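You operate a simulated robot arm through the tools that you are given. There is no shell and no other tool. Be economical: measure what you need, move in short steps, check, and stop when the job is done.

Carry out the task below with a simulated two-armed robot. There is one attempt and no reset: what you move stays moved.

Task
Put the purple cloth on the yellow tray. Put the paper roll on the blue tray on the long table. Put the ring that says "A2" from the black table on top of the brown carton there and the ring labelled "D3" on the island top under the shelf. Take the cell from the side bench and leave it on the yellow tape. Open the middle right side drawer, fetch the sponge from the inside of the middle right side drawer and set it in the green tray and shut the drawer again. Open the second slim drawer from the top, take the beaker from the third left store shelf from the bottom and put it in the inside from the top of the second slim drawer, then shut the drawer. Take the funnel and put it on the right end of the back counter. Open the top right side drawer, take the purple cap on the corner end of the bench and put it away in the inside of the top right side drawer, then shut the drawer. Do these in any order. Set down upright: cell, beaker.
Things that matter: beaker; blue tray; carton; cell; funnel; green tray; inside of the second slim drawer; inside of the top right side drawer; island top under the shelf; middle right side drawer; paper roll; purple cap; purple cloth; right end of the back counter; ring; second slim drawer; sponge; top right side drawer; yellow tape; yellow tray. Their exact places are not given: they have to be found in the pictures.

The check looks at the end state, three seconds after you hand in, the way a careful person would. Anything else that was tipped, shoved, dropped, spilled or broken makes it a failure. A push-on lid holds only when it is set on centred and level and pressed home; a screw cap is set on level and turned clockwise until tight. Flat cloth is picked up by pressing the open fingertips on it (5 to 10 N) and closing them slowly along it; thin cloth reads only 2 to 8 mm in the jaws.

Robot
Two 7-joint arms with fingered hands on one trunk, on a base that drives. Base frame: it is fixed to the floor where the robot stands at the start and does not move with it; the origin is under the middle of the robot, x ahead of it, y to its left, z up; the surface under the hand at the start is at about z = 0.85. Readings come in m, rad, newtons and seconds.
The left shoulder is at the start at [0.059, 0.268, 1.215], the right one opposite. Places, roughly: beaker (5x5x8 cm) [-2.7, -2.5, 0.9]; blue tray (20x13x3 cm) [-0.4, 2, 0.9]; carton [0.75, -1, 1]; cell [-0.75, -2.5, 1]; funnel (9x9x8 cm) [-3.2, 2.2, 0.9]; green tray (26x18x5 cm) [0.5, -0.8, 0.3]; inside of the second slim drawer [-2.9, 1, 0.5]; inside of the top right side drawer [-1.7, -2.3, 0.7]; island top under the shelf [-3.5, 0.3, 0.9]; middle right side drawer [-1.7, -2.2, 0.5]; paper roll (9x9x8 cm) [-0.4, 2.5, 0.9]; purple cap (4x4x2 cm) [-5.8, 4.3, 0.9]; purple cloth (7x10x3 cm) [0.7, -0.1, 0.9]; right end of the back counter [-6.8, 3.1, 0.9]; ring [0.75, -1, 0.75]; second slim drawer [-2.8, 1, 0.6]; sponge (7x10x4 cm) [-1.6, -2.3, 0.5]; top right side drawer [-1.7, -2.2, 0.7]; yellow tape (8x8x3 cm) [-0.7, -2.4, 0.9]; yellow tray (22x16x3 cm) [-0.3, 2.3, 0.9]. Payload 5 kg a hand.
The tool frame of a hand sits at the grasp point between the pads (the TCP): z along the fingers, y along the line on which they close. The tips reach 0.052 m beyond it. The gripper opens to 0.176 m. The gripper's body begins 0.061 m behind the TCP. The gripper is a hand of 5 fingers: y runs from the thumb to the fingers, the wrist lies at [-0.026, -0.151, -0.269] in the tool frame.
Orientation is that of the tool frame in the base frame, as a unit quaternion [x, y, z, w]. With the fingers straight down and the wrist toward the robot, the tool's x, y and z point along [0, 1, 0], [1, 0, 0] and [0, 0, -1] of the base frame.

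Tools
- The arms move only by the tool step_arm. It takes "left_plan", "right_plan" or both (then of equal length, played together; a hand with none holds still); each is a list of rows, each a list of 2 entries, a list of its own where there are three numbers: the shift along the tool's x, y, z in cm, then the turn, a rotation vector about the tool's x, y, z in rad. In form: [[[x, y, z], [ax, ay, az]], ...]. A call has 1 to 12 rows; each row shifts and turns the commanded pose from where the row before left it, along the tool's axes as they then stand. Each row takes 0.2 s and may step no farther than 0.05 m and 0.15 rad from the row before; otherwise, the whole call is refused. A pose out of reach is approached as far as the arm can. The call stops where the force on the tool passes 40 N (or 10 N more than at its start, if that is more) or the arm is blocked; 0.2 s more then pass. In this call time passes only in rows, and 0.2 s behind the last. It gives the time, the measured TCP pose, the force on the tool (base axes), the opening and the grip force at its end, in the units of the frame above (readings bear some noise), with the torque about the TCP (base axes, N m) and any sound that the robot's microphone picked up, and new pictures: "views" is both (left out), scene, wrist or none (wrist: the cameras of the hands that moved).
- Cameras (640 x 400 px; columns grow to the right, rows downward): "scene" is now at [0.1325, -0.0575, 1.4365]; the picture's right is [-0.66, -0.76, 0.01], its down [-0.41, 0.35, -0.84] and it looks along [0.63, -0.56, -0.54] (base axes); focal length 296 px, centre (320, 200). "left" rides on the left gripper at [-0.102, -0.142, -0.203] in its tool frame; the picture's right is [-0.79, -0.29, 0.54], its down [0.56, -0.70, 0.44] and it looks along [0.25, 0.65, 0.72] (tool axes); focal length 275 px, centre (320, 200). "right" rides on the right gripper at [0.102, -0.142, -0.203] in its tool frame; the picture's right is [-0.79, 0.29, -0.54], its down [-0.56, -0.70, 0.44] and it looks along [-0.25, 0.65, 0.72] (tool axes); focal length 275 px, centre (320, 200).
- move_column(by): slides the trunk up (or, below 0, down) by that many m; the arms and the scene camera ride with it, the base frame stays. It gives what a move gives, with no picture.
- steer(legs): drives the robot by 1 to 6 legs, each [ahead, turn to the left] in m and rad, along the robot's own axes; the way and the turn of a leg run together, so that a leg with both is an arc; at most 1.5 m and 3.142 rad a leg. The arms and the cameras ride along, it lands a little off, and it stops where it bumps. It gives what a move gives, and a new picture of the scene camera.
- move_fingers(index, middle, ring, little, thumb_bend, thumb_turn, hand): sets how far each is bent, from 0 (flat) to 1 (curled in); at 0.3 the hand is open as for a grip, at 0.7 the pads meet at the TCP. One left out holds its place. A second passes; each finger stops where it meets its share of the squeeze, and holds until it gets a number again. It is the only way to open and close the hand. It gives what a move gives, with no picture; readings hold the bend of each and the force on index, middle, ring, little, thumb and palm. thumb_turn goes from beside the hand (0) to across from the fingers (1), as for a grip.
- head_to(pan, tilt): turns the head with the scene camera to pan (to the left, within 1.396 rad either way) and tilt (down, from -0.506 to 1.204), counted from straight ahead of the robot. It gives what a move gives, and a new picture of the scene camera.
- measure_at(camera, pixels): for up to 12 pixels [column, row] of the newest picture of that camera ("zoom" is the newest enlarged one), the place [x, y, z] in the base frame of the surface seen there, good to about 0.002 m. No time passes.
- zoom(camera, box): a new picture of the part [left, top, right, bottom] of that camera's present view, enlarged. No time passes.
- close_job(): hands the job in; it is judged then, once.

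Keep the steps short. Do not move on a guess: measure, check each grasp and each placing, and mend mistakes. In all there are 378 turns and 360 pictures (those below and enlarged ones count). Leave the grippers open and the arms clear of the work at the hand-in unless told otherwise, and finish with a single line.

The tools are called after "Request:" as name(argument=value, ...) on one line, values as JSON. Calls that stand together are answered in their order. step_arm: Moves the arms, as the interface text tells. Its arguments: {"type":"object","properties":{"left_plan":{"type":"array","items":{"type":"array"}},"right_plan":{"type":"array","items":{"type":"array"}},"views":{"type":"string","enum":["both","scene","wrist","none"]}},"required":[]} The other tools are called the same way: move_column (by) slides the trunk up or down; move_fingers (index, middle, ring, little, thumb_bend, thumb_turn, hand) moves the fingers one by one; steer (legs) drives the base; head_to (pan, tilt) turns the head that bears the scene camera; measure_at (camera, pixels) gives the place of the surface under pixels of a picture; zoom (camera, box) takes an enlarged picture of a part of a camera's view; close_job () hands the job in.

At the start:

```text
clock: 0.0
left_eef_pos: [0.7469, -0.0855, 1.0869]
left_tool_rot: [0.707, 0.707, -0.001, -0.001]
left_ft_force: [-0.7, -0.5, -0.1]
left_wrist_torque: [0.02, -0.01, 0.01]
left_gripper_width: 0.1754
left_finger_force: 0.2
left_shape: jaw
left_bend: [0.3, 0.3, 0.3, 0.3, 0.3, 0.98]
left_finger forces: [0.1, 0.0, 0.1, 0.0, 0.0, 0.0]
right_eef_pos: [0.5724, -0.7121, 1.0794]
right_tool_rot: [0.708, 0.707, -0.001, -0.001]
right_ft_force: [1.2, -0.4, 0.0]
right_wrist_torque: [0.0, 0.02, 0.02]
right_gripper_width: 0.1757
right_finger_force: 0.1
right_shape: jaw
right_bend: [0.3, 0.3, 0.3, 0.3, 0.3, 0.98]
right_finger forces: [0.0, 0.0, 0.1, 0.0, 0.1, 0.1]
trunk travel left (down, up): [-0.375, 0.426]
robot x, y, heading: [0.0013, 0.0003, -0.001]
head pan, tilt: [-0.714, 0.56]
```

scene: 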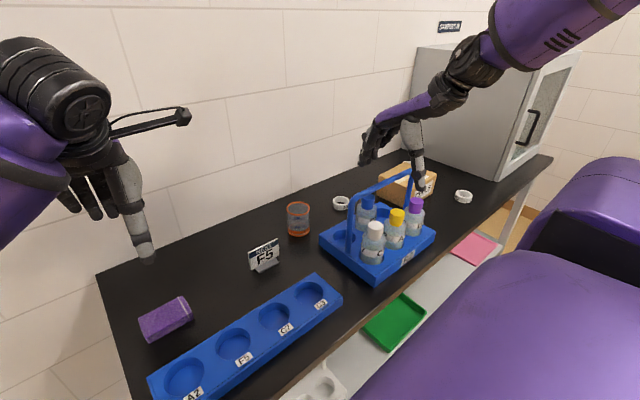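
right: 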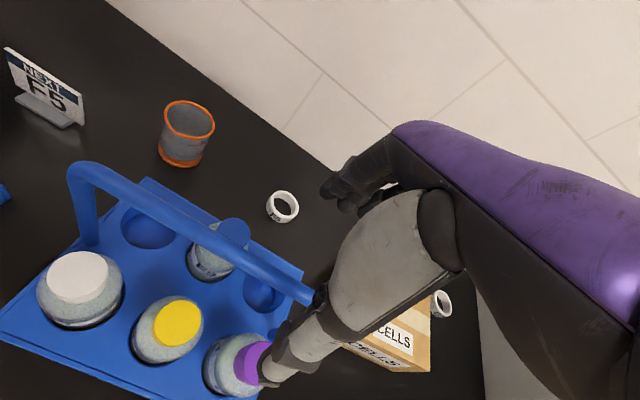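
left: 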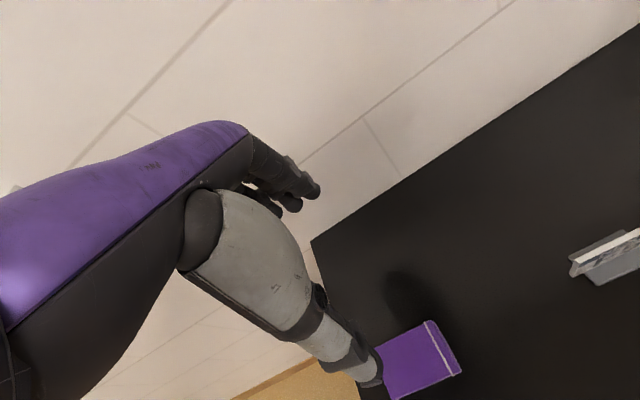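

I see the black table with the purple cloth at (165,318), rings near (341,203) and (463,196), and the carton at (405,185). I zoom in on the rings and the carton, and measure the main points.

Request:
zoom(camera="scene", box=[320, 150, 500, 262])

Request:
measure_at(camera="scene", pixels=[[165, 310], [150, 317], [187, 300], [140, 318], [341, 197], [463, 191], [397, 170], [250, 230], [395, 320]])

Request:
zoom(camera="right", box=[230, 170, 470, 380])

```text
3.56 times, centred on (410, 206) of scene
```

zoom: 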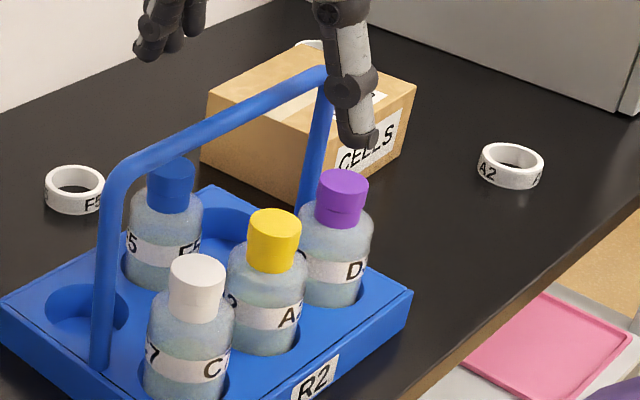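

```text
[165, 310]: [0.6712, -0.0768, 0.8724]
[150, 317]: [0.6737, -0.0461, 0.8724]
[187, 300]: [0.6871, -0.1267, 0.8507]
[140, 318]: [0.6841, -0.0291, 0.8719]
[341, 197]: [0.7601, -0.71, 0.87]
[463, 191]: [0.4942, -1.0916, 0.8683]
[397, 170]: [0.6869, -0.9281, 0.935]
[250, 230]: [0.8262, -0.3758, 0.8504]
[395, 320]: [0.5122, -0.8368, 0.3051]
```

```text
1.90 times, centred on (350, 275) of right
```

zoom: 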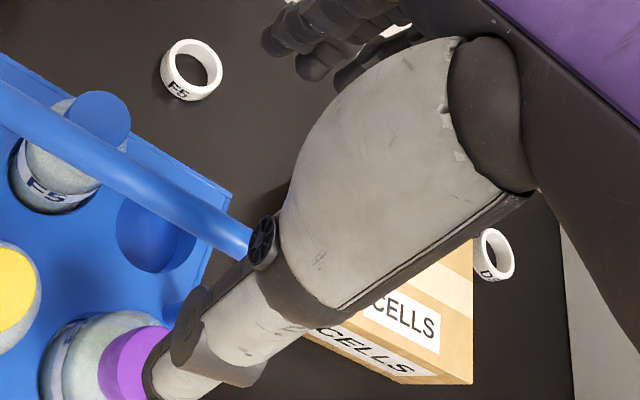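

A2 is the ring at (463,191) and F5 is the one at (341,197). D3 must be the ring behind the carton. Next I look at the left hand's shape and the cloth more closely.

Request:
zoom(camera="scene", box=[40, 120, 280, 360])

Request:
zoom(camera="left", box=[160, 120, 480, 400])

Request:
measure_at(camera="left", pixels=[[430, 322], [458, 372], [385, 350], [395, 396], [420, 355], [372, 375], [310, 190], [292, 205], [325, 345], [240, 270]])

Request:
measure_at(camera="scene", pixels=[[140, 317], [182, 298], [191, 316], [149, 340], [165, 318], [147, 255], [140, 230], [100, 215], [85, 205], [70, 200]])

```text
1.67 times, centred on (160, 240) of scene
```

zoom: 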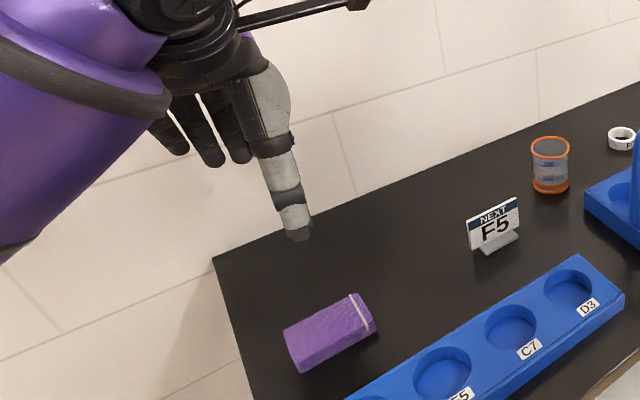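

```text
1.43 times, centred on (320, 260) of left
```

zoom: 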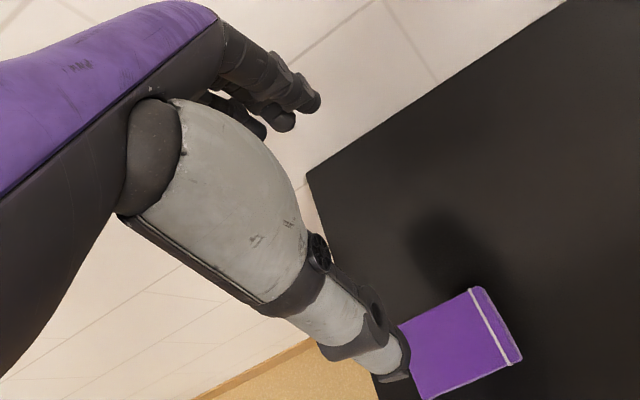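

```text
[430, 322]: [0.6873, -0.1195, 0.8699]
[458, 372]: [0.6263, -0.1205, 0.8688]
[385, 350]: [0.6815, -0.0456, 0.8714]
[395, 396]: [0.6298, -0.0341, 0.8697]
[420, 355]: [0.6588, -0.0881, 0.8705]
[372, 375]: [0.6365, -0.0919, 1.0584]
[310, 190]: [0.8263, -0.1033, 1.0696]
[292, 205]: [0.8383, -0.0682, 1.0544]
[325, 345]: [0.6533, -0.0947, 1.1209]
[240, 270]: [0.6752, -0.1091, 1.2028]
```

```text
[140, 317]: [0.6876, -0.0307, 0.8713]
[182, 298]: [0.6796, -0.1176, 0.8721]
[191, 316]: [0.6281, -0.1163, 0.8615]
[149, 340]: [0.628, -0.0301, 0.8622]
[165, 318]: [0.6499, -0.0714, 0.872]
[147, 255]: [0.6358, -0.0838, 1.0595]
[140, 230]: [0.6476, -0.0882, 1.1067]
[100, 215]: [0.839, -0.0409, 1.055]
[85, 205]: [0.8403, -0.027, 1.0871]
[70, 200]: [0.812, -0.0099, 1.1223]
```

The cloth centre is about (0.658, -0.075) with its top at 0.872. The thumb is on the near side, the fingers on the far side, and the hand closes along x. I move the left hand above the cloth and part way down.

Request:
step_arm(left_plan=[[[0.5, -4.4, 0], [0, 0, 0]], [[0.5, -4.4, 0], [0, 0, 0]], [[0, 0, 4], [0, 0, 0]], [[0, 0, 4], [0, 0, 0]], [[0, 0, 4], [0, 0, 0]]])

```text
clock: 1.2
left_eef_pos: [0.6476, -0.0745, 0.972]
left_tool_rot: [0.707, 0.707, 0.004, 0.005]
left_ft_force: [1.7, 0.4, 2.3]
left_wrist_torque: [-0.1, 0.28, -0.08]
left_gripper_width: 0.1759
left_finger_force: 0.1
left_shape: jaw
left_bend: [0.3, 0.3, 0.3, 0.3, 0.3, 0.97]
left_finger forces: [0.0, 0.0, 0.0, 0.1, 0.0, 0.0]
right_eef_pos: [0.5589, -0.7117, 1.0863]
right_tool_rot: [0.707, 0.707, 0.004, 0.004]
right_ft_force: [0.1, -0.4, 0.4]
right_wrist_torque: [-0.1, 0.17, 0.03]
right_gripper_width: 0.176
right_finger_force: 0.1
right_shape: jaw
right_bend: [0.3, 0.3, 0.3, 0.3, 0.3, 0.98]
right_finger forces: [0.1, 0.0, 0.0, 0.1, 0.0, 0.1]
trunk travel left (down, up): [-0.375, 0.426]
robot x, y, heading: [-0.0035, -0.0005, 0.003]
head pan, tilt: [-0.714, 0.56]
```

scene: 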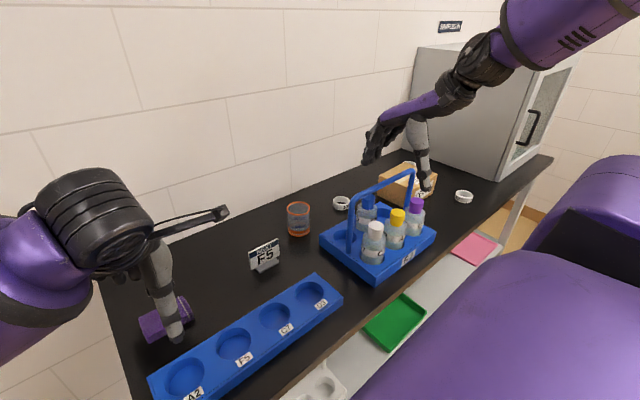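
left: 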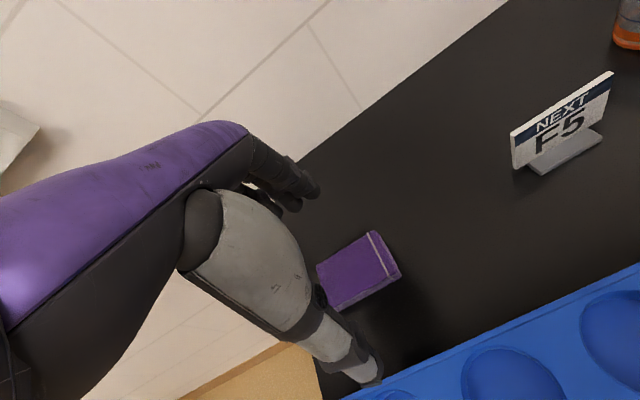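

The thumb may come close to the blue ring holder, so I measure the holder's far edge and its height.

Request:
measure_at(camera="scene", pixels=[[152, 376], [200, 345], [240, 322], [165, 365], [181, 340], [172, 320]])

Request:
measure_at(camera="left", pixels=[[430, 372], [500, 332], [371, 378], [360, 240], [305, 195], [365, 390]])

```text
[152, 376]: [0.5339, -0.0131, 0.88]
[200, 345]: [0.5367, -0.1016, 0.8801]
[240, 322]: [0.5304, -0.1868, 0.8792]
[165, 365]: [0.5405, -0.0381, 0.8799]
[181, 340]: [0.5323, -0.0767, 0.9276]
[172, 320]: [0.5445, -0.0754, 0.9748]
```

```text
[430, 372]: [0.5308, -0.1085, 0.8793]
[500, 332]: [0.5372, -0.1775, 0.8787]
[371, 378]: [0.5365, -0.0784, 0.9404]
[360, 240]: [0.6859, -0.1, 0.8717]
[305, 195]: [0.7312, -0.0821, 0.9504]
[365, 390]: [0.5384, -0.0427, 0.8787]
```

The thumb would land on the blue holder, whose edge is at x≈0.54. I pre-close the hand partly so the thumb fits into the gap.

Request:
move_fingers(hand="left", index=0.45, middle=0.45, ring=0.45, little=0.45, thumb_bend=0.45)

Request:
zoom(camera="left", box=[160, 120, 480, 400])

Request:
zoom(camera="scene", box=[40, 200, 280, 400])

```text
clock: 2.2
left_eef_pos: [0.6472, -0.0761, 0.9731]
left_tool_rot: [0.707, 0.707, 0.004, 0.004]
left_ft_force: [-0.2, -0.4, -0.7]
left_wrist_torque: [0.02, 0.01, 0.0]
left_gripper_width: 0.1222
left_finger_force: 0.0
left_shape: fingers
left_bend: [0.45, 0.45, 0.45, 0.45, 0.45, 0.97]
left_finger forces: [0.0, 0.0, 0.0, 0.0, 0.0, 0.1]
right_eef_pos: [0.5587, -0.7125, 1.0872]
right_tool_rot: [0.707, 0.707, 0.005, 0.004]
right_ft_force: [-1.1, -1.0, 0.1]
right_wrist_torque: [0.02, 0.02, 0.0]
right_gripper_width: 0.1757
right_finger_force: 0.2
right_shape: jaw
right_bend: [0.3, 0.3, 0.3, 0.3, 0.3, 0.98]
right_finger forces: [0.0, 0.0, 0.1, 0.1, 0.0, 0.0]
trunk travel left (down, up): [-0.375, 0.426]
robot x, y, heading: [0.0007, 0.0043, 0.001]
head pan, tilt: [-0.714, 0.56]
```

```text
1.43 times, centred on (320, 260) of left
```

zoom: 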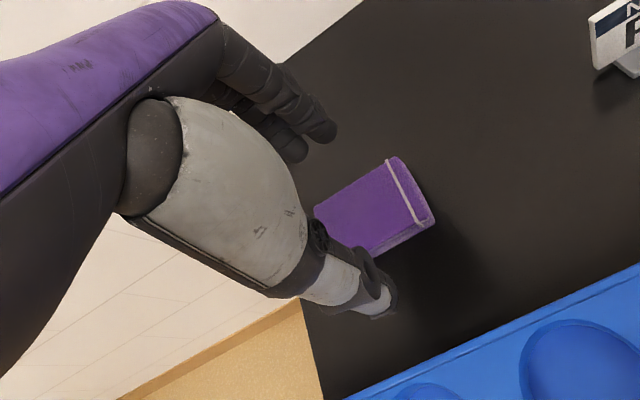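

```text
2.00 times, centred on (160, 300) of scene
```

zoom: 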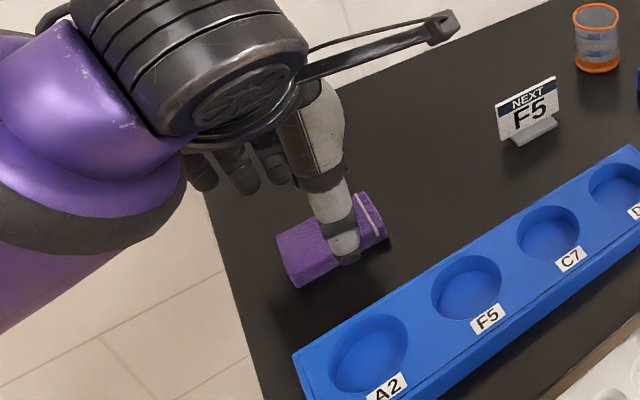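

The opening is 0.122. I lower the hand 6.5 cm with a small forward shift.

Request:
step_arm(left_plan=[[[0, 0.8, 3], [0, 0, 0]], [[0, 0, 3.5], [0, 0, 0]]])

Request:
measure_at(camera="scene", pixels=[[170, 328], [170, 340]])

```text
clock: 2.8
left_eef_pos: [0.6539, -0.0767, 0.9125]
left_tool_rot: [0.707, 0.707, 0.005, 0.005]
left_ft_force: [-0.4, 0.1, 0.9]
left_wrist_torque: [0.01, 0.05, 0.01]
left_gripper_width: 0.1223
left_finger_force: 0.0
left_shape: fingers
left_bend: [0.45, 0.45, 0.45, 0.45, 0.45, 0.97]
left_finger forces: [0.0, 0.0, 0.0, 0.0, 0.0, 0.0]
right_eef_pos: [0.5575, -0.7131, 1.087]
right_tool_rot: [0.707, 0.707, 0.005, 0.004]
right_ft_force: [-0.2, 0.0, 0.6]
right_wrist_torque: [-0.02, -0.01, -0.01]
right_gripper_width: 0.176
right_finger_force: 0.0
right_shape: jaw
right_bend: [0.3, 0.3, 0.3, 0.3, 0.3, 0.98]
right_finger forces: [0.0, 0.0, 0.0, 0.0, 0.0, 0.0]
trunk travel left (down, up): [-0.375, 0.426]
robot x, y, heading: [0.0022, 0.0001, 0.003]
head pan, tilt: [-0.714, 0.56]
```

scene: 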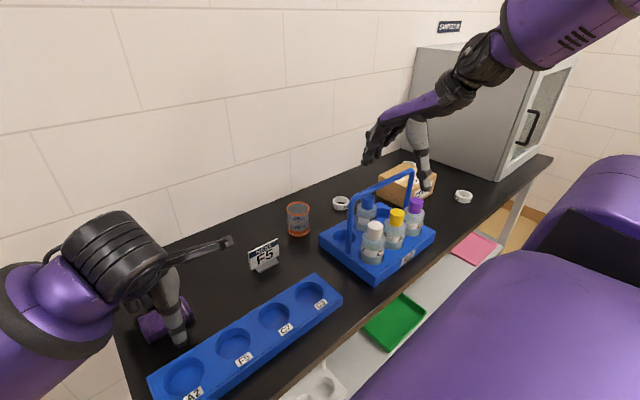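
left: 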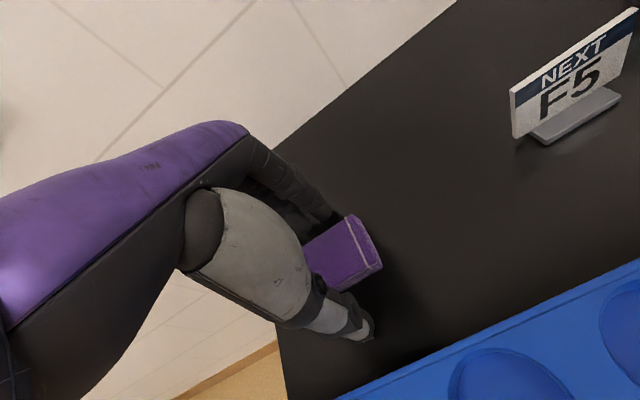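

```text
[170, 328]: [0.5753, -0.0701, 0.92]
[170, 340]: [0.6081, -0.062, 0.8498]
```

The tips are about 1 cm above the table. I lower 0.8 cm more and close slowly.

Request:
step_arm(left_plan=[[[0, 0.3, 0.8], [0, 0, 0]]], views="none")

Request:
move_fingers(hand="left", index=0.6, middle=0.6, ring=0.6, little=0.6, thumb_bend=0.6)

Request:
zoom(camera="left", box=[200, 140, 480, 380])

```text
clock: 3.2
left_eef_pos: [0.6568, -0.0755, 0.9085]
left_tool_rot: [0.707, 0.707, 0.005, 0.008]
left_ft_force: [1.1, 1.1, 26.8]
left_wrist_torque: [0.37, -1.56, 0.09]
left_gripper_width: 0.1221
left_finger_force: 13.2
left_shape: fingers
left_bend: [0.45, 0.44, 0.45, 0.45, 0.45, 0.97]
left_finger forces: [0.0, 24.7, 0.0, 0.0, 2.2, 0.1]
right_eef_pos: [0.5563, -0.7123, 1.0866]
right_tool_rot: [0.707, 0.707, 0.006, 0.005]
right_ft_force: [-0.2, -0.3, 0.2]
right_wrist_torque: [-0.01, -0.02, 0.0]
right_gripper_width: 0.176
right_finger_force: 0.0
right_shape: jaw
right_bend: [0.3, 0.3, 0.3, 0.3, 0.3, 0.98]
right_finger forces: [0.1, 0.1, 0.1, 0.0, 0.0, 0.0]
trunk travel left (down, up): [-0.375, 0.426]
robot x, y, heading: [0.0008, -0.0001, -0.0]
head pan, tilt: [-0.714, 0.56]
```

```text
clock: 3.5
left_eef_pos: [0.642, -0.0758, 0.9196]
left_tool_rot: [0.708, 0.706, 0.011, 0.015]
left_ft_force: [-3.5, 0.2, 1.5]
left_wrist_torque: [0.0, -0.28, 0.04]
left_gripper_width: 0.0717
left_finger_force: 9.1
left_shape: fingers
left_bend: [0.58, 0.59, 0.59, 0.6, 0.56, 0.97]
left_finger forces: [4.1, 3.2, 1.7, 0.0, 8.9, 0.0]
right_eef_pos: [0.5417, -0.7128, 1.0967]
right_tool_rot: [0.707, 0.707, 0.012, 0.01]
right_ft_force: [-3.9, -1.1, 3.1]
right_wrist_torque: [0.16, -0.46, -0.04]
right_gripper_width: 0.1759
right_finger_force: 0.0
right_shape: jaw
right_bend: [0.3, 0.3, 0.3, 0.3, 0.3, 0.98]
right_finger forces: [0.1, 0.0, 0.0, 0.0, 0.0, 0.0]
trunk travel left (down, up): [-0.375, 0.426]
robot x, y, heading: [-0.0004, 0.0008, 0.001]
head pan, tilt: [-0.714, 0.56]
stopped (left hand): the force on the tool passed its limit at 44 N (the readings are from after the stop); the commanded pose is now the measured one
```

```text
1.67 times, centred on (340, 260) of left
```

zoom: 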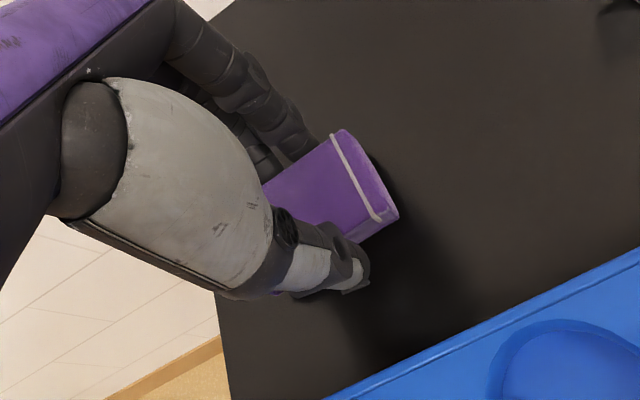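

The middle finger touched down and the arm eased up. The grip now has contact: thumb 8.9 N, fingers about 9 N in total. I squeeze a bit more and lift slowly.

Request:
move_fingers(hand="left", index=0.66, middle=0.66, ring=0.66, little=0.66, thumb_bend=0.62)

Request:
step_arm(left_plan=[[[0, 0, -2], [0, 0, 0]], [[0, 0, -3], [0, 0, 0]], [[0, 0, -4], [0, 0, 0]]])

```text
clock: 4.5
left_eef_pos: [0.6465, -0.0756, 0.9152]
left_tool_rot: [0.707, 0.707, 0.009, 0.013]
left_ft_force: [0.5, 0.0, -0.9]
left_wrist_torque: [-0.03, 0.05, 0.02]
left_gripper_width: 0.0709
left_finger_force: 18.8
left_shape: fingers
left_bend: [0.61, 0.63, 0.64, 0.66, 0.55, 0.96]
left_finger forces: [8.5, 7.1, 3.2, 0.0, 18.8, 0.1]
right_eef_pos: [0.5447, -0.7117, 1.0928]
right_tool_rot: [0.707, 0.707, 0.009, 0.008]
right_ft_force: [0.4, 0.5, -0.2]
right_wrist_torque: [-0.02, 0.06, 0.02]
right_gripper_width: 0.1759
right_finger_force: 0.0
right_shape: jaw
right_bend: [0.3, 0.3, 0.3, 0.3, 0.3, 0.98]
right_finger forces: [0.0, 0.0, 0.1, 0.0, 0.0, 0.1]
trunk travel left (down, up): [-0.375, 0.426]
robot x, y, heading: [-0.0002, 0.0014, 0.003]
head pan, tilt: [-0.714, 0.56]
```

```text
clock: 5.3
left_eef_pos: [0.6418, -0.0777, 1.0055]
left_tool_rot: [0.707, 0.707, 0.009, 0.013]
left_ft_force: [-2.6, -0.3, -1.8]
left_wrist_torque: [0.0, -0.19, 0.08]
left_gripper_width: 0.0708
left_finger_force: 18.4
left_shape: fingers
left_bend: [0.61, 0.63, 0.64, 0.66, 0.55, 0.96]
left_finger forces: [8.4, 7.1, 3.2, 0.0, 18.7, 0.1]
right_eef_pos: [0.5434, -0.7128, 1.094]
right_tool_rot: [0.708, 0.706, 0.01, 0.009]
right_ft_force: [-1.0, -0.7, -0.5]
right_wrist_torque: [0.0, -0.12, 0.02]
right_gripper_width: 0.1759
right_finger_force: 0.0
right_shape: jaw
right_bend: [0.3, 0.3, 0.3, 0.3, 0.3, 0.98]
right_finger forces: [0.0, 0.0, 0.0, 0.0, 0.0, 0.0]
trunk travel left (down, up): [-0.375, 0.426]
robot x, y, heading: [-0.0015, 0.0014, -0.005]
head pan, tilt: [-0.714, 0.56]
```

scene: 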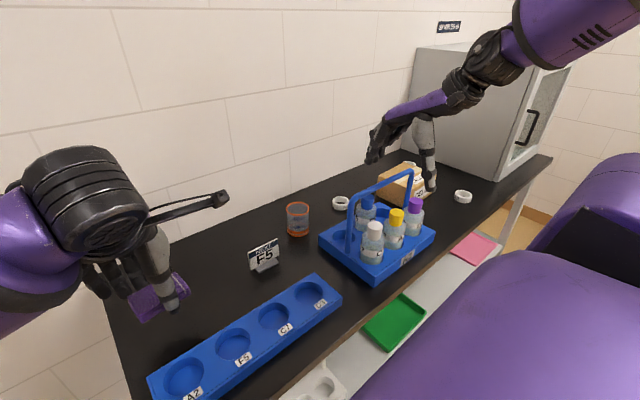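
left: 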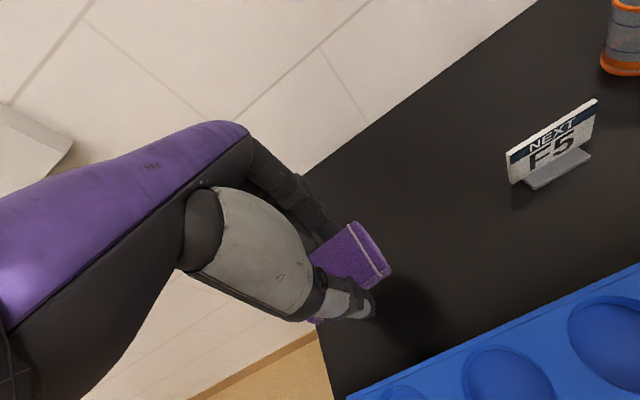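

The cloth is held at about 18 N. The right hand can't reach the A2 ring from here, so I look right before driving along the table.

Request:
head_to(pan=-1.39, tilt=0.5)

Request:
measure_at(camera="scene", pixels=[[100, 200], [320, 150], [320, 250], [500, 150], [200, 120]])

```text
clock: 6.4
left_eef_pos: [0.6438, -0.0772, 1.0049]
left_tool_rot: [0.707, 0.707, 0.009, 0.013]
left_ft_force: [0.0, -1.2, -0.4]
left_wrist_torque: [0.0, -0.02, 0.0]
left_gripper_width: 0.0707
left_finger_force: 18.7
left_shape: fingers
left_bend: [0.61, 0.63, 0.64, 0.66, 0.55, 0.96]
left_finger forces: [8.4, 7.1, 3.2, 0.0, 18.7, 0.0]
right_eef_pos: [0.5438, -0.7129, 1.0922]
right_tool_rot: [0.707, 0.707, 0.01, 0.008]
right_ft_force: [-0.5, -0.9, -0.7]
right_wrist_torque: [0.01, 0.04, -0.02]
right_gripper_width: 0.1759
right_finger_force: 0.0
right_shape: jaw
right_bend: [0.3, 0.3, 0.3, 0.3, 0.3, 0.98]
right_finger forces: [0.1, 0.1, 0.1, 0.0, 0.1, 0.1]
trunk travel left (down, up): [-0.375, 0.426]
robot x, y, heading: [0.0018, 0.0002, -0.001]
head pan, tilt: [-1.389, 0.499]
```

scene: 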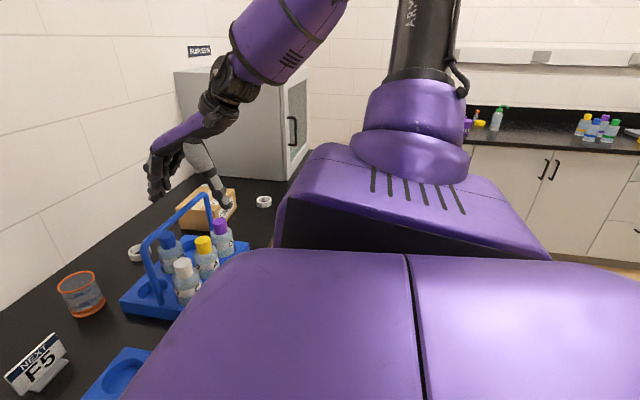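

```text
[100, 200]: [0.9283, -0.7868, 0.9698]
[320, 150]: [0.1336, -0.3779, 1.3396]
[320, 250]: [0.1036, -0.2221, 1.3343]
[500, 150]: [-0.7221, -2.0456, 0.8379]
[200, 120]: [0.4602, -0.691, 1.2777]
```

The floor is clear toward the side bench. I raise the trunk 0.1 m for safety, then drive back, along the table and up to it again.

Request:
move_column(by=0.1)

Request:
steer(legs=[[-0.5, 0], [0, -1.571], [0.8, 0], [0, 1.571], [0.3, 0]])

```text
clock: 7.7
left_eef_pos: [0.6436, -0.0751, 1.1052]
left_tool_rot: [0.707, 0.707, 0.01, 0.014]
left_ft_force: [0.6, 0.1, -0.8]
left_wrist_torque: [0.0, 0.01, 0.0]
left_gripper_width: 0.0707
left_finger_force: 18.9
left_shape: fingers
left_bend: [0.61, 0.63, 0.64, 0.66, 0.55, 0.96]
left_finger forces: [8.4, 7.2, 3.2, 0.1, 18.7, 0.1]
right_eef_pos: [0.5438, -0.7128, 1.1929]
right_tool_rot: [0.707, 0.707, 0.01, 0.008]
right_ft_force: [0.6, -0.5, 0.5]
right_wrist_torque: [-0.01, 0.02, 0.02]
right_gripper_width: 0.176
right_finger_force: 0.0
right_shape: jaw
right_bend: [0.3, 0.3, 0.3, 0.3, 0.3, 0.98]
right_finger forces: [0.0, 0.0, 0.0, 0.0, 0.1, 0.1]
trunk travel left (down, up): [-0.475, 0.326]
robot x, y, heading: [0.0034, -0.0024, -0.001]
head pan, tilt: [-1.389, 0.499]
```

```text
clock: 28.2
left_eef_pos: [0.081, -0.9271, 1.1192]
left_tool_rot: [0.741, 0.671, 0.013, 0.026]
left_ft_force: [-6.9, -2.0, -7.5]
left_wrist_torque: [0.07, -0.8, 0.18]
left_gripper_width: 0.0702
left_finger_force: 17.2
left_shape: fingers
left_bend: [0.61, 0.63, 0.64, 0.66, 0.55, 0.96]
left_finger forces: [8.3, 6.2, 2.7, 0.0, 17.2, 0.0]
right_eef_pos: [-0.0782, -1.5472, 1.2066]
right_tool_rot: [0.738, 0.674, 0.018, 0.02]
right_ft_force: [-1.0, -0.9, 3.1]
right_wrist_torque: [0.14, -0.24, -0.02]
right_gripper_width: 0.1758
right_finger_force: 0.0
right_shape: jaw
right_bend: [0.3, 0.3, 0.3, 0.3, 0.3, 0.98]
right_finger forces: [0.0, 0.0, 0.1, 0.0, 0.0, 0.0]
trunk travel left (down, up): [-0.475, 0.326]
robot x, y, heading: [-0.5318, -0.8125, -0.089]
head pan, tilt: [-1.389, 0.499]
stopped in leg 4: the robot was blocked; the commanded pose is now the measured one
```

scene: 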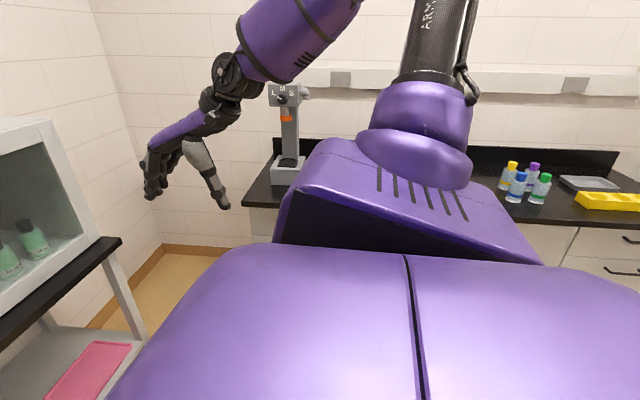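

The turn stopped 0.09 rad short because the robot is blocked. I look ahead and to the left to find out by what.

Request:
head_to(pan=0.0, tilt=0.8)

Request:
head_to(pan=1.2, tilt=0.7)

```text
clock: 29.8
left_eef_pos: [0.0797, -0.9241, 1.1213]
left_tool_rot: [0.74, 0.672, 0.014, 0.027]
left_ft_force: [-2.2, 0.9, 0.8]
left_wrist_torque: [0.01, -0.16, 0.03]
left_gripper_width: 0.0703
left_finger_force: 17.8
left_shape: fingers
left_bend: [0.61, 0.63, 0.65, 0.66, 0.55, 0.96]
left_finger forces: [8.2, 6.4, 2.8, 0.0, 17.5, 0.0]
right_eef_pos: [-0.0791, -1.546, 1.208]
right_tool_rot: [0.738, 0.675, 0.018, 0.02]
right_ft_force: [-1.7, 0.3, 0.7]
right_wrist_torque: [-0.07, -0.19, -0.06]
right_gripper_width: 0.176
right_finger_force: 0.2
right_shape: jaw
right_bend: [0.3, 0.3, 0.3, 0.3, 0.3, 0.98]
right_finger forces: [0.1, 0.1, 0.1, 0.1, 0.0, 0.1]
trunk travel left (down, up): [-0.475, 0.326]
robot x, y, heading: [-0.5315, -0.8129, -0.091]
head pan, tilt: [0.0, 0.799]
```

scene: 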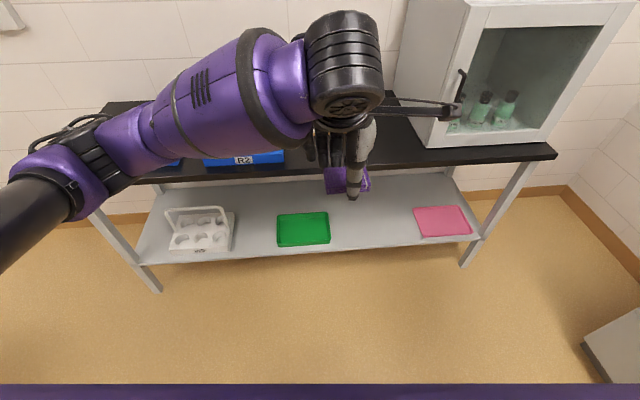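

```text
clock: 31.2
left_eef_pos: [0.0828, -0.9246, 1.1211]
left_tool_rot: [0.739, 0.673, 0.014, 0.027]
left_ft_force: [-0.4, 0.2, -0.5]
left_wrist_torque: [-0.01, -0.06, 0.02]
left_gripper_width: 0.0702
left_finger_force: 17.8
left_shape: fingers
left_bend: [0.61, 0.63, 0.65, 0.66, 0.55, 0.96]
left_finger forces: [8.2, 6.4, 2.9, 0.0, 17.5, 0.1]
right_eef_pos: [-0.077, -1.5451, 1.2075]
right_tool_rot: [0.737, 0.675, 0.018, 0.018]
right_ft_force: [-0.3, -0.5, 0.0]
right_wrist_torque: [-0.02, 0.02, -0.01]
right_gripper_width: 0.1762
right_finger_force: 0.1
right_shape: jaw
right_bend: [0.3, 0.3, 0.3, 0.3, 0.3, 0.98]
right_finger forces: [0.1, 0.0, 0.1, 0.0, 0.0, 0.0]
trunk travel left (down, up): [-0.475, 0.326]
robot x, y, heading: [-0.5294, -0.8106, -0.09]
head pan, tilt: [1.201, 0.7]
```

scene: 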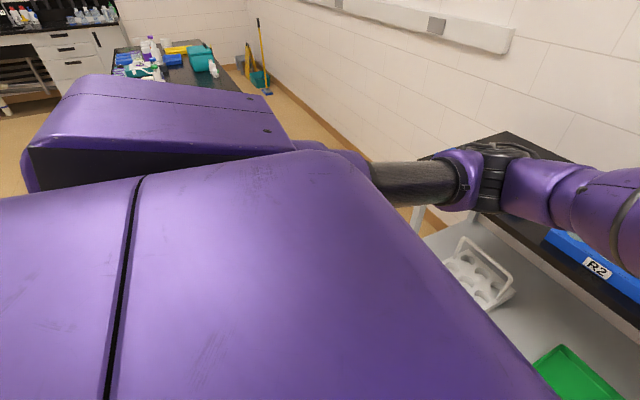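

I see no obstacle at the arms. Perhaps the rear of the base touched something. I try going forward gently with the remaining turn.

Request:
steer(legs=[[0.15, 0.0], [0.12, 0.09]])

```text
clock: 33.9
left_eef_pos: [0.36, -0.8854, 1.1179]
left_tool_rot: [0.706, 0.708, 0.018, 0.02]
left_ft_force: [1.1, -1.0, -1.5]
left_wrist_torque: [0.05, 0.13, -0.02]
left_gripper_width: 0.0703
left_finger_force: 17.4
left_shape: fingers
left_bend: [0.61, 0.63, 0.65, 0.66, 0.55, 0.96]
left_finger forces: [8.3, 6.2, 2.9, 0.1, 17.4, 0.1]
right_eef_pos: [0.2563, -1.5219, 1.205]
right_tool_rot: [0.707, 0.707, 0.018, 0.016]
right_ft_force: [1.4, -1.6, -1.0]
right_wrist_torque: [0.11, 0.06, 0.05]
right_gripper_width: 0.176
right_finger_force: 0.0
right_shape: jaw
right_bend: [0.3, 0.3, 0.3, 0.3, 0.3, 0.98]
right_finger forces: [0.0, 0.0, 0.0, 0.0, 0.0, 0.0]
trunk travel left (down, up): [-0.475, 0.326]
robot x, y, heading: [-0.261, -0.8305, -0.001]
head pan, tilt: [1.201, 0.7]
```

scene: 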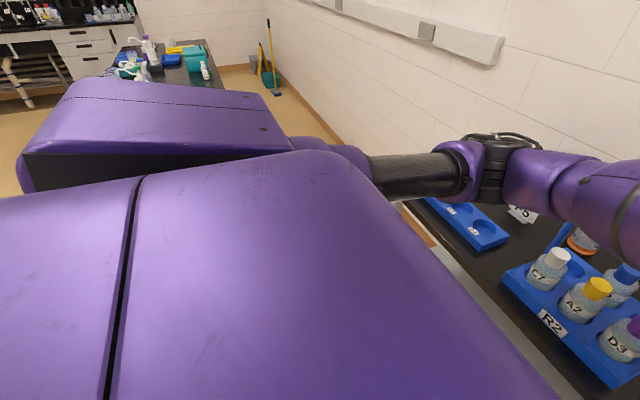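

I'm at (-0.26, -0.83) and square to the table. I move both hands left so the right one clears the cabinet, and turn the head to the table.

Request:
step_arm(left_plan=[[[4, 0, 0], [0, 0, 0]], [[4, 0, 0], [0, 0, 0]], [[4, 0, 0], [0, 0, 0]], [[4, 0, 0], [0, 0, 0]], [[4, 0, 0], [0, 0, 0]], [[4, 0, 0], [0, 0, 0]], [[0, 0, 0], [0, 0, 0]]], right_plan=[[[5, 0, 0], [0, 0, 0]], [[5, 0, 0], [0, 0, 0]], [[5, 0, 0], [0, 0, 0]], [[5, 0, 0], [0, 0, 0]], [[5, 0, 0], [0, 0, 0]], [[5, 0, 0], [0, 0, 0]], [[5, 0, 0], [0, 0, 0]]], views="none")

Request:
head_to(pan=-0.25, tilt=0.6)

```text
clock: 34.1
left_eef_pos: [0.3109, -0.8818, 1.1369]
left_tool_rot: [0.711, 0.702, 0.026, 0.033]
left_ft_force: [-3.1, 0.3, 2.9]
left_wrist_torque: [0.05, -0.32, 0.03]
left_gripper_width: 0.0703
left_finger_force: 17.1
left_shape: fingers
left_bend: [0.61, 0.63, 0.64, 0.66, 0.55, 0.96]
left_finger forces: [8.5, 6.1, 3.0, 0.0, 17.5, 0.0]
right_eef_pos: [0.2085, -1.5151, 1.2251]
right_tool_rot: [0.708, 0.705, 0.03, 0.032]
right_ft_force: [-4.2, -1.2, 4.9]
right_wrist_torque: [0.0, -0.48, -0.16]
right_gripper_width: 0.176
right_finger_force: 0.0
right_shape: jaw
right_bend: [0.3, 0.3, 0.3, 0.3, 0.3, 0.97]
right_finger forces: [0.0, 0.0, 0.0, 0.0, 0.1, 0.1]
right hand out of reach, approached as far as the arm can: row 1
trunk travel left (down, up): [-0.475, 0.326]
robot x, y, heading: [-0.2616, -0.8299, 0.003]
head pan, tilt: [1.201, 0.7]
stopped in row 1 (left hand): the force on the tool passed its limit at 57 N (the readings are from after the stop); the commanded pose is now the measured one
```

```text
clock: 35.7
left_eef_pos: [0.3215, -0.8811, 1.1331]
left_tool_rot: [0.71, 0.703, 0.025, 0.029]
left_ft_force: [-2.4, -1.6, 1.4]
left_wrist_torque: [0.12, -0.35, 0.07]
left_gripper_width: 0.0701
left_finger_force: 17.9
left_shape: fingers
left_bend: [0.61, 0.63, 0.64, 0.66, 0.55, 0.96]
left_finger forces: [8.3, 6.1, 3.0, 0.0, 17.4, 0.0]
right_eef_pos: [0.2188, -1.5161, 1.2176]
right_tool_rot: [0.707, 0.706, 0.028, 0.025]
right_ft_force: [-3.6, -0.9, 2.3]
right_wrist_torque: [0.03, -0.35, -0.05]
right_gripper_width: 0.1759
right_finger_force: 0.0
right_shape: jaw
right_bend: [0.3, 0.3, 0.3, 0.3, 0.3, 0.97]
right_finger forces: [0.1, 0.1, 0.0, 0.1, 0.0, 0.0]
trunk travel left (down, up): [-0.475, 0.326]
robot x, y, heading: [-0.2636, -0.83, -0.002]
head pan, tilt: [-0.25, 0.6]
```

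scene: 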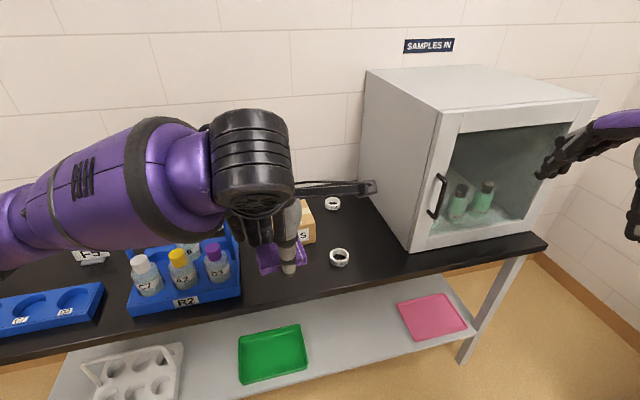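

The call stopped at once: the right hand was reported out of reach, and the body swayed. I move the left hand alone first in small steps.

Request:
step_arm(left_plan=[[[1, 0, 0], [0, 0, 0]], [[2, 0, 0], [0, 0, 0]], [[2, 0, 0], [0, 0, 0]], [[2, 0, 0], [0, 0, 0]], [[2, 0, 0], [0, 0, 0]], [[2, 0, 0], [0, 0, 0]]], views="none")

Request:
step_arm(right_plan=[[[1, 0, 0], [0, 0, 0]], [[1, 1, 0], [0, 0, 0]], [[2, 1, 0], [0, 0, 0]], [[2, 0, 0], [0, 0, 0]]], views="none")

```text
clock: 37.1
left_eef_pos: [0.3234, -0.7653, 1.1312]
left_tool_rot: [0.707, 0.707, 0.028, 0.024]
left_ft_force: [-0.1, 0.6, 0.0]
left_wrist_torque: [-0.09, -0.04, 0.01]
left_gripper_width: 0.0701
left_finger_force: 17.6
left_shape: fingers
left_bend: [0.61, 0.63, 0.64, 0.66, 0.55, 0.96]
left_finger forces: [8.3, 6.2, 2.9, 0.1, 17.4, 0.0]
right_eef_pos: [0.2217, -1.5153, 1.2164]
right_tool_rot: [0.707, 0.707, 0.026, 0.025]
right_ft_force: [-0.9, 0.6, 1.9]
right_wrist_torque: [-0.13, -0.05, -0.01]
right_gripper_width: 0.1758
right_finger_force: 0.0
right_shape: jaw
right_bend: [0.3, 0.3, 0.3, 0.3, 0.3, 0.97]
right_finger forces: [0.0, 0.0, 0.0, 0.0, 0.0, 0.1]
trunk travel left (down, up): [-0.475, 0.326]
robot x, y, heading: [-0.2628, -0.8335, 0.002]
head pan, tilt: [-0.25, 0.6]
```

```text
clock: 38.1
left_eef_pos: [0.3243, -0.7663, 1.1315]
left_tool_rot: [0.706, 0.707, 0.029, 0.024]
left_ft_force: [0.2, -0.5, -0.9]
left_wrist_torque: [0.04, 0.01, 0.01]
left_gripper_width: 0.07
left_finger_force: 17.6
left_shape: fingers
left_bend: [0.61, 0.63, 0.64, 0.66, 0.55, 0.96]
left_finger forces: [8.5, 6.1, 3.0, 0.1, 17.4, 0.1]
right_eef_pos: [0.2451, -1.4787, 1.2138]
right_tool_rot: [0.703, 0.71, 0.031, 0.019]
right_ft_force: [0.2, -0.2, 0.0]
right_wrist_torque: [-0.03, 0.02, 0.03]
right_gripper_width: 0.176
right_finger_force: 0.0
right_shape: jaw
right_bend: [0.3, 0.3, 0.3, 0.3, 0.3, 0.97]
right_finger forces: [0.0, 0.1, 0.0, 0.0, 0.1, 0.0]
right hand out of reach, approached as far as the arm can: row 3, 4
trunk travel left (down, up): [-0.475, 0.326]
robot x, y, heading: [-0.2611, -0.8306, -0.003]
head pan, tilt: [-0.25, 0.6]
```

The slow motion works. I lower the right hand and bring it left; it is in front of the table edge, so this is free space.

Request:
step_arm(right_plan=[[[1, 0, 2], [0, 0, 0]], [[1.5, 0, 2.5], [0, 0, 0]], [[2.5, 0, 2.5], [0, 0, 0]], [[3, 0, 1], [0, 0, 0]], [[3, 0, 0], [0, 0, 0]], [[3, 0, 0], [0, 0, 0]], [[3, 0, 0], [0, 0, 0]], [[3, 0, 0], [0, 0, 0]]], views="scene")

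```text
clock: 39.9
left_eef_pos: [0.325, -0.7657, 1.13]
left_tool_rot: [0.706, 0.707, 0.028, 0.024]
left_ft_force: [-0.2, 1.3, -1.4]
left_wrist_torque: [-0.1, 0.05, -0.02]
left_gripper_width: 0.0698
left_finger_force: 17.3
left_shape: fingers
left_bend: [0.61, 0.63, 0.64, 0.66, 0.55, 0.96]
left_finger forces: [8.4, 6.1, 2.9, 0.0, 17.4, 0.0]
right_eef_pos: [0.2587, -1.3319, 1.1246]
right_tool_rot: [0.706, 0.708, 0.024, 0.025]
right_ft_force: [0.7, 0.7, 0.7]
right_wrist_torque: [-0.13, 0.12, -0.04]
right_gripper_width: 0.1757
right_finger_force: 0.0
right_shape: jaw
right_bend: [0.3, 0.3, 0.3, 0.3, 0.3, 0.97]
right_finger forces: [0.0, 0.0, 0.0, 0.1, 0.0, 0.0]
right hand out of reach, approached as far as the arm can: row 1, 2, 3, 4, 5
trunk travel left (down, up): [-0.475, 0.326]
robot x, y, heading: [-0.2588, -0.8312, -0.002]
head pan, tilt: [-0.25, 0.6]
```

scene: 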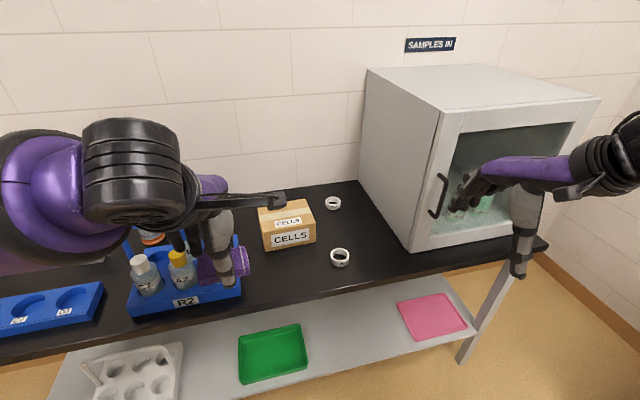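

Now I can see both rings at (340,257) and (333,203) and the carton. I measure them.

Request:
measure_at(camera="scene", pixels=[[340, 250], [340, 264], [331, 258], [350, 258], [333, 198], [333, 208], [326, 203], [340, 203], [285, 215], [260, 212], [310, 208], [315, 245]])

Request:
zoom(camera="scene", box=[240, 180, 400, 280])

```text
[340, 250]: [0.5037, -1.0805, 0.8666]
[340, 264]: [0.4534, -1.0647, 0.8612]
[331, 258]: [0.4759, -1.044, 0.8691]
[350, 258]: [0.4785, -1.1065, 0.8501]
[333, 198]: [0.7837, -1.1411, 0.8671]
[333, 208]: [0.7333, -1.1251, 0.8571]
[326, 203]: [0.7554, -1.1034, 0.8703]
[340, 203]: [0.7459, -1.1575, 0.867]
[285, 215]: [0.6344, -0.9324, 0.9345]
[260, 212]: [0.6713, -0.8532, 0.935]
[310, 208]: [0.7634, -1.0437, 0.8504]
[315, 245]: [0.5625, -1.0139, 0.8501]
```

```text
4.00 times, centred on (320, 230) of scene
```

zoom: 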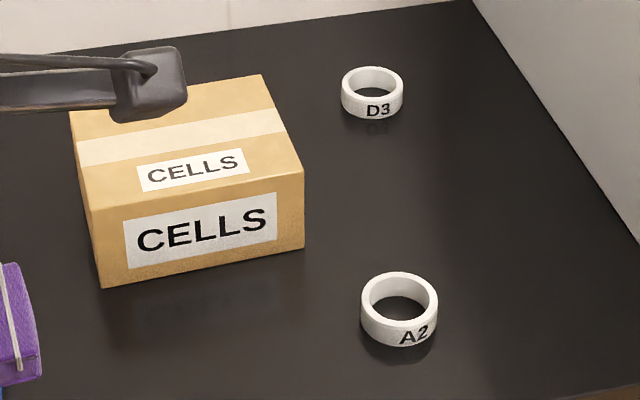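

A2 is centred at about (0.478, -1.075) and D3 at (0.76, -1.13). I bring the right hand left, away from the cabinet, and lift the left hand clear of the rack.

Request:
step_arm(right_plan=[[[3, 0, 0], [0, 0, 0]], [[3, 0, 0], [0, 0, 0]], [[3, 0, 0], [0, 0, 0]], [[3, 0, 0], [0, 0, 0]], [[3, 0, 0], [0, 0, 0]], [[3, 0, 0], [0, 0, 0]], [[3, 0, 0], [0, 0, 0]], [[3, 0, 0], [0, 0, 0]]], left_plan=[[[1, 0, -1], [0, 0, 0]], [[1, 0, -2], [0, 0, 0]], [[1, 0, -2], [0, 0, 0]], [[1, 0, -2], [0, 0, 0]], [[1, 0, -1], [0, 0, 0]], [[0, 0, 0], [0, 0, 0]], [[0, 0, 0], [0, 0, 0]], [[0, 0, 0], [0, 0, 0]]], views="none")

Request:
steer(legs=[[0.12, 0]])

```text
clock: 41.7
left_eef_pos: [0.3233, -0.7177, 1.209]
left_tool_rot: [0.707, 0.707, 0.028, 0.023]
left_ft_force: [1.0, -0.2, -0.4]
left_wrist_torque: [-0.03, 0.06, -0.01]
left_gripper_width: 0.07
left_finger_force: 16.8
left_shape: fingers
left_bend: [0.61, 0.63, 0.64, 0.66, 0.55, 0.96]
left_finger forces: [8.3, 6.0, 2.9, 0.1, 17.4, 0.0]
right_eef_pos: [0.2976, -1.1056, 1.1339]
right_tool_rot: [0.708, 0.706, 0.025, 0.025]
right_ft_force: [1.2, 0.5, -0.5]
right_wrist_torque: [-0.06, 0.1, 0.05]
right_gripper_width: 0.1759
right_finger_force: 0.1
right_shape: jaw
right_bend: [0.3, 0.3, 0.3, 0.3, 0.3, 0.97]
right_finger forces: [0.0, 0.0, 0.0, 0.0, 0.0, 0.1]
right hand out of reach, approached as far as the arm can: row 1, 2, 3, 4, 5
trunk travel left (down, up): [-0.475, 0.326]
robot x, y, heading: [-0.2591, -0.831, 0.002]
head pan, tilt: [-0.25, 0.6]
```

```text
clock: 43.1
left_eef_pos: [0.4429, -0.7214, 1.2082]
left_tool_rot: [0.708, 0.705, 0.027, 0.024]
left_ft_force: [3.4, -0.3, -0.3]
left_wrist_torque: [-0.08, 0.3, -0.07]
left_gripper_width: 0.0698
left_finger_force: 17.1
left_shape: fingers
left_bend: [0.61, 0.63, 0.64, 0.66, 0.55, 0.96]
left_finger forces: [8.4, 5.9, 2.9, 0.1, 17.4, 0.0]
right_eef_pos: [0.4162, -1.1095, 1.1331]
right_tool_rot: [0.708, 0.705, 0.025, 0.024]
right_ft_force: [2.4, -0.1, -1.0]
right_wrist_torque: [0.08, 0.28, 0.0]
right_gripper_width: 0.1758
right_finger_force: 0.0
right_shape: jaw
right_bend: [0.3, 0.3, 0.3, 0.3, 0.3, 0.97]
right_finger forces: [0.0, 0.0, 0.0, 0.1, 0.1, 0.0]
trunk travel left (down, up): [-0.475, 0.326]
robot x, y, heading: [-0.1426, -0.8312, -0.01]
head pan, tilt: [-0.25, 0.6]
```

scene: 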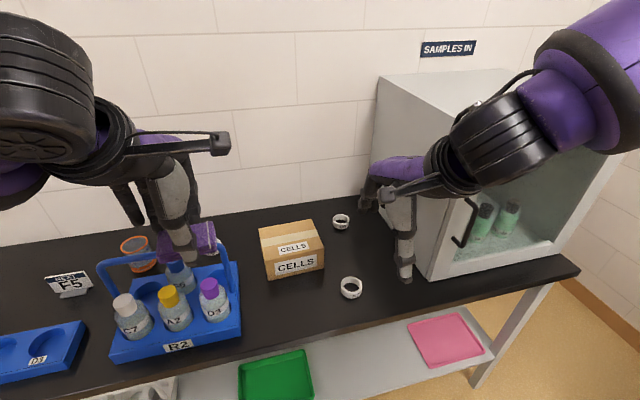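

I correct the right hand's 0.07 rad pitch and move it above A2, with the fingers pre-closed.

Request:
move_fingers(hand="right", index=0.45, middle=0.45, thumb_bend=0.45, ring=0.3, little=0.3)

Request:
step_arm(right_plan=[[[1, 1, 0], [0.03, 0, 0]], [[1.4, 2.6, 0], [0.04, 0, 0]], [[1, 2.6, 2], [0, 0, 0]], [[0, 0, 3], [0, 0, 0]], [[0, 0, 3], [0, 0, 0]], [[0, 0, 3], [0, 0, 0]], [[0, 0, 2], [0, 0, 0]]])

```text
clock: 44.1
left_eef_pos: [0.4267, -0.7244, 1.2173]
left_tool_rot: [0.711, 0.701, 0.029, 0.032]
left_ft_force: [1.1, 0.6, -1.5]
left_wrist_torque: [-0.05, 0.15, -0.02]
left_gripper_width: 0.0702
left_finger_force: 18.0
left_shape: fingers
left_bend: [0.61, 0.63, 0.64, 0.66, 0.55, 0.96]
left_finger forces: [8.6, 6.4, 3.1, 0.0, 18.0, 0.1]
right_eef_pos: [0.417, -1.1112, 1.1484]
right_tool_rot: [0.716, 0.696, 0.039, 0.033]
right_ft_force: [-0.1, 1.0, -1.1]
right_wrist_torque: [-0.02, 0.16, 0.02]
right_gripper_width: 0.1221
right_finger_force: 0.0
right_shape: fingers
right_bend: [0.45, 0.45, 0.3, 0.3, 0.45, 0.98]
right_finger forces: [0.1, 0.0, 0.0, 0.1, 0.1, 0.0]
trunk travel left (down, up): [-0.475, 0.326]
robot x, y, heading: [-0.1423, -0.8332, -0.006]
head pan, tilt: [-0.25, 0.6]
```

```text
clock: 45.7
left_eef_pos: [0.4247, -0.7243, 1.216]
left_tool_rot: [0.711, 0.701, 0.03, 0.032]
left_ft_force: [-0.2, 0.1, -0.7]
left_wrist_torque: [0.0, 0.01, 0.02]
left_gripper_width: 0.0701
left_finger_force: 17.8
left_shape: fingers
left_bend: [0.61, 0.63, 0.64, 0.66, 0.55, 0.96]
left_finger forces: [8.6, 6.3, 3.1, 0.0, 18.0, 0.0]
right_eef_pos: [0.4627, -1.0756, 1.0157]
right_tool_rot: [0.709, 0.705, 0.006, 0.004]
right_ft_force: [1.5, 0.2, 0.4]
right_wrist_torque: [0.0, 0.07, -0.02]
right_gripper_width: 0.122
right_finger_force: 0.0
right_shape: fingers
right_bend: [0.45, 0.45, 0.3, 0.3, 0.45, 0.98]
right_finger forces: [0.1, 0.0, 0.0, 0.0, 0.1, 0.0]
trunk travel left (down, up): [-0.475, 0.326]
robot x, y, heading: [-0.1418, -0.83, -0.001]
head pan, tilt: [-0.25, 0.6]
```

scene: 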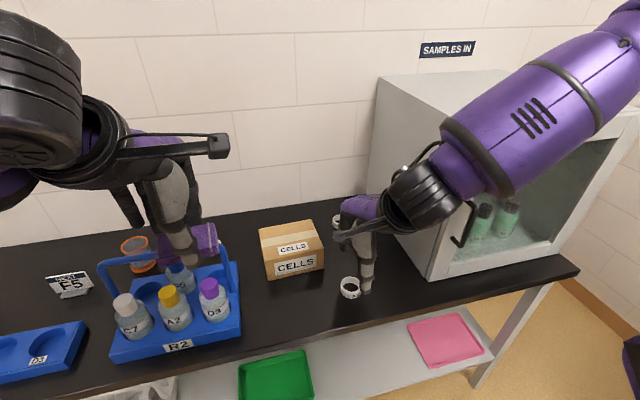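
right: 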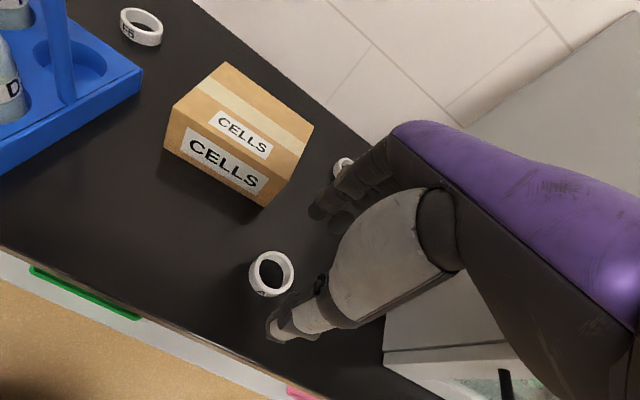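

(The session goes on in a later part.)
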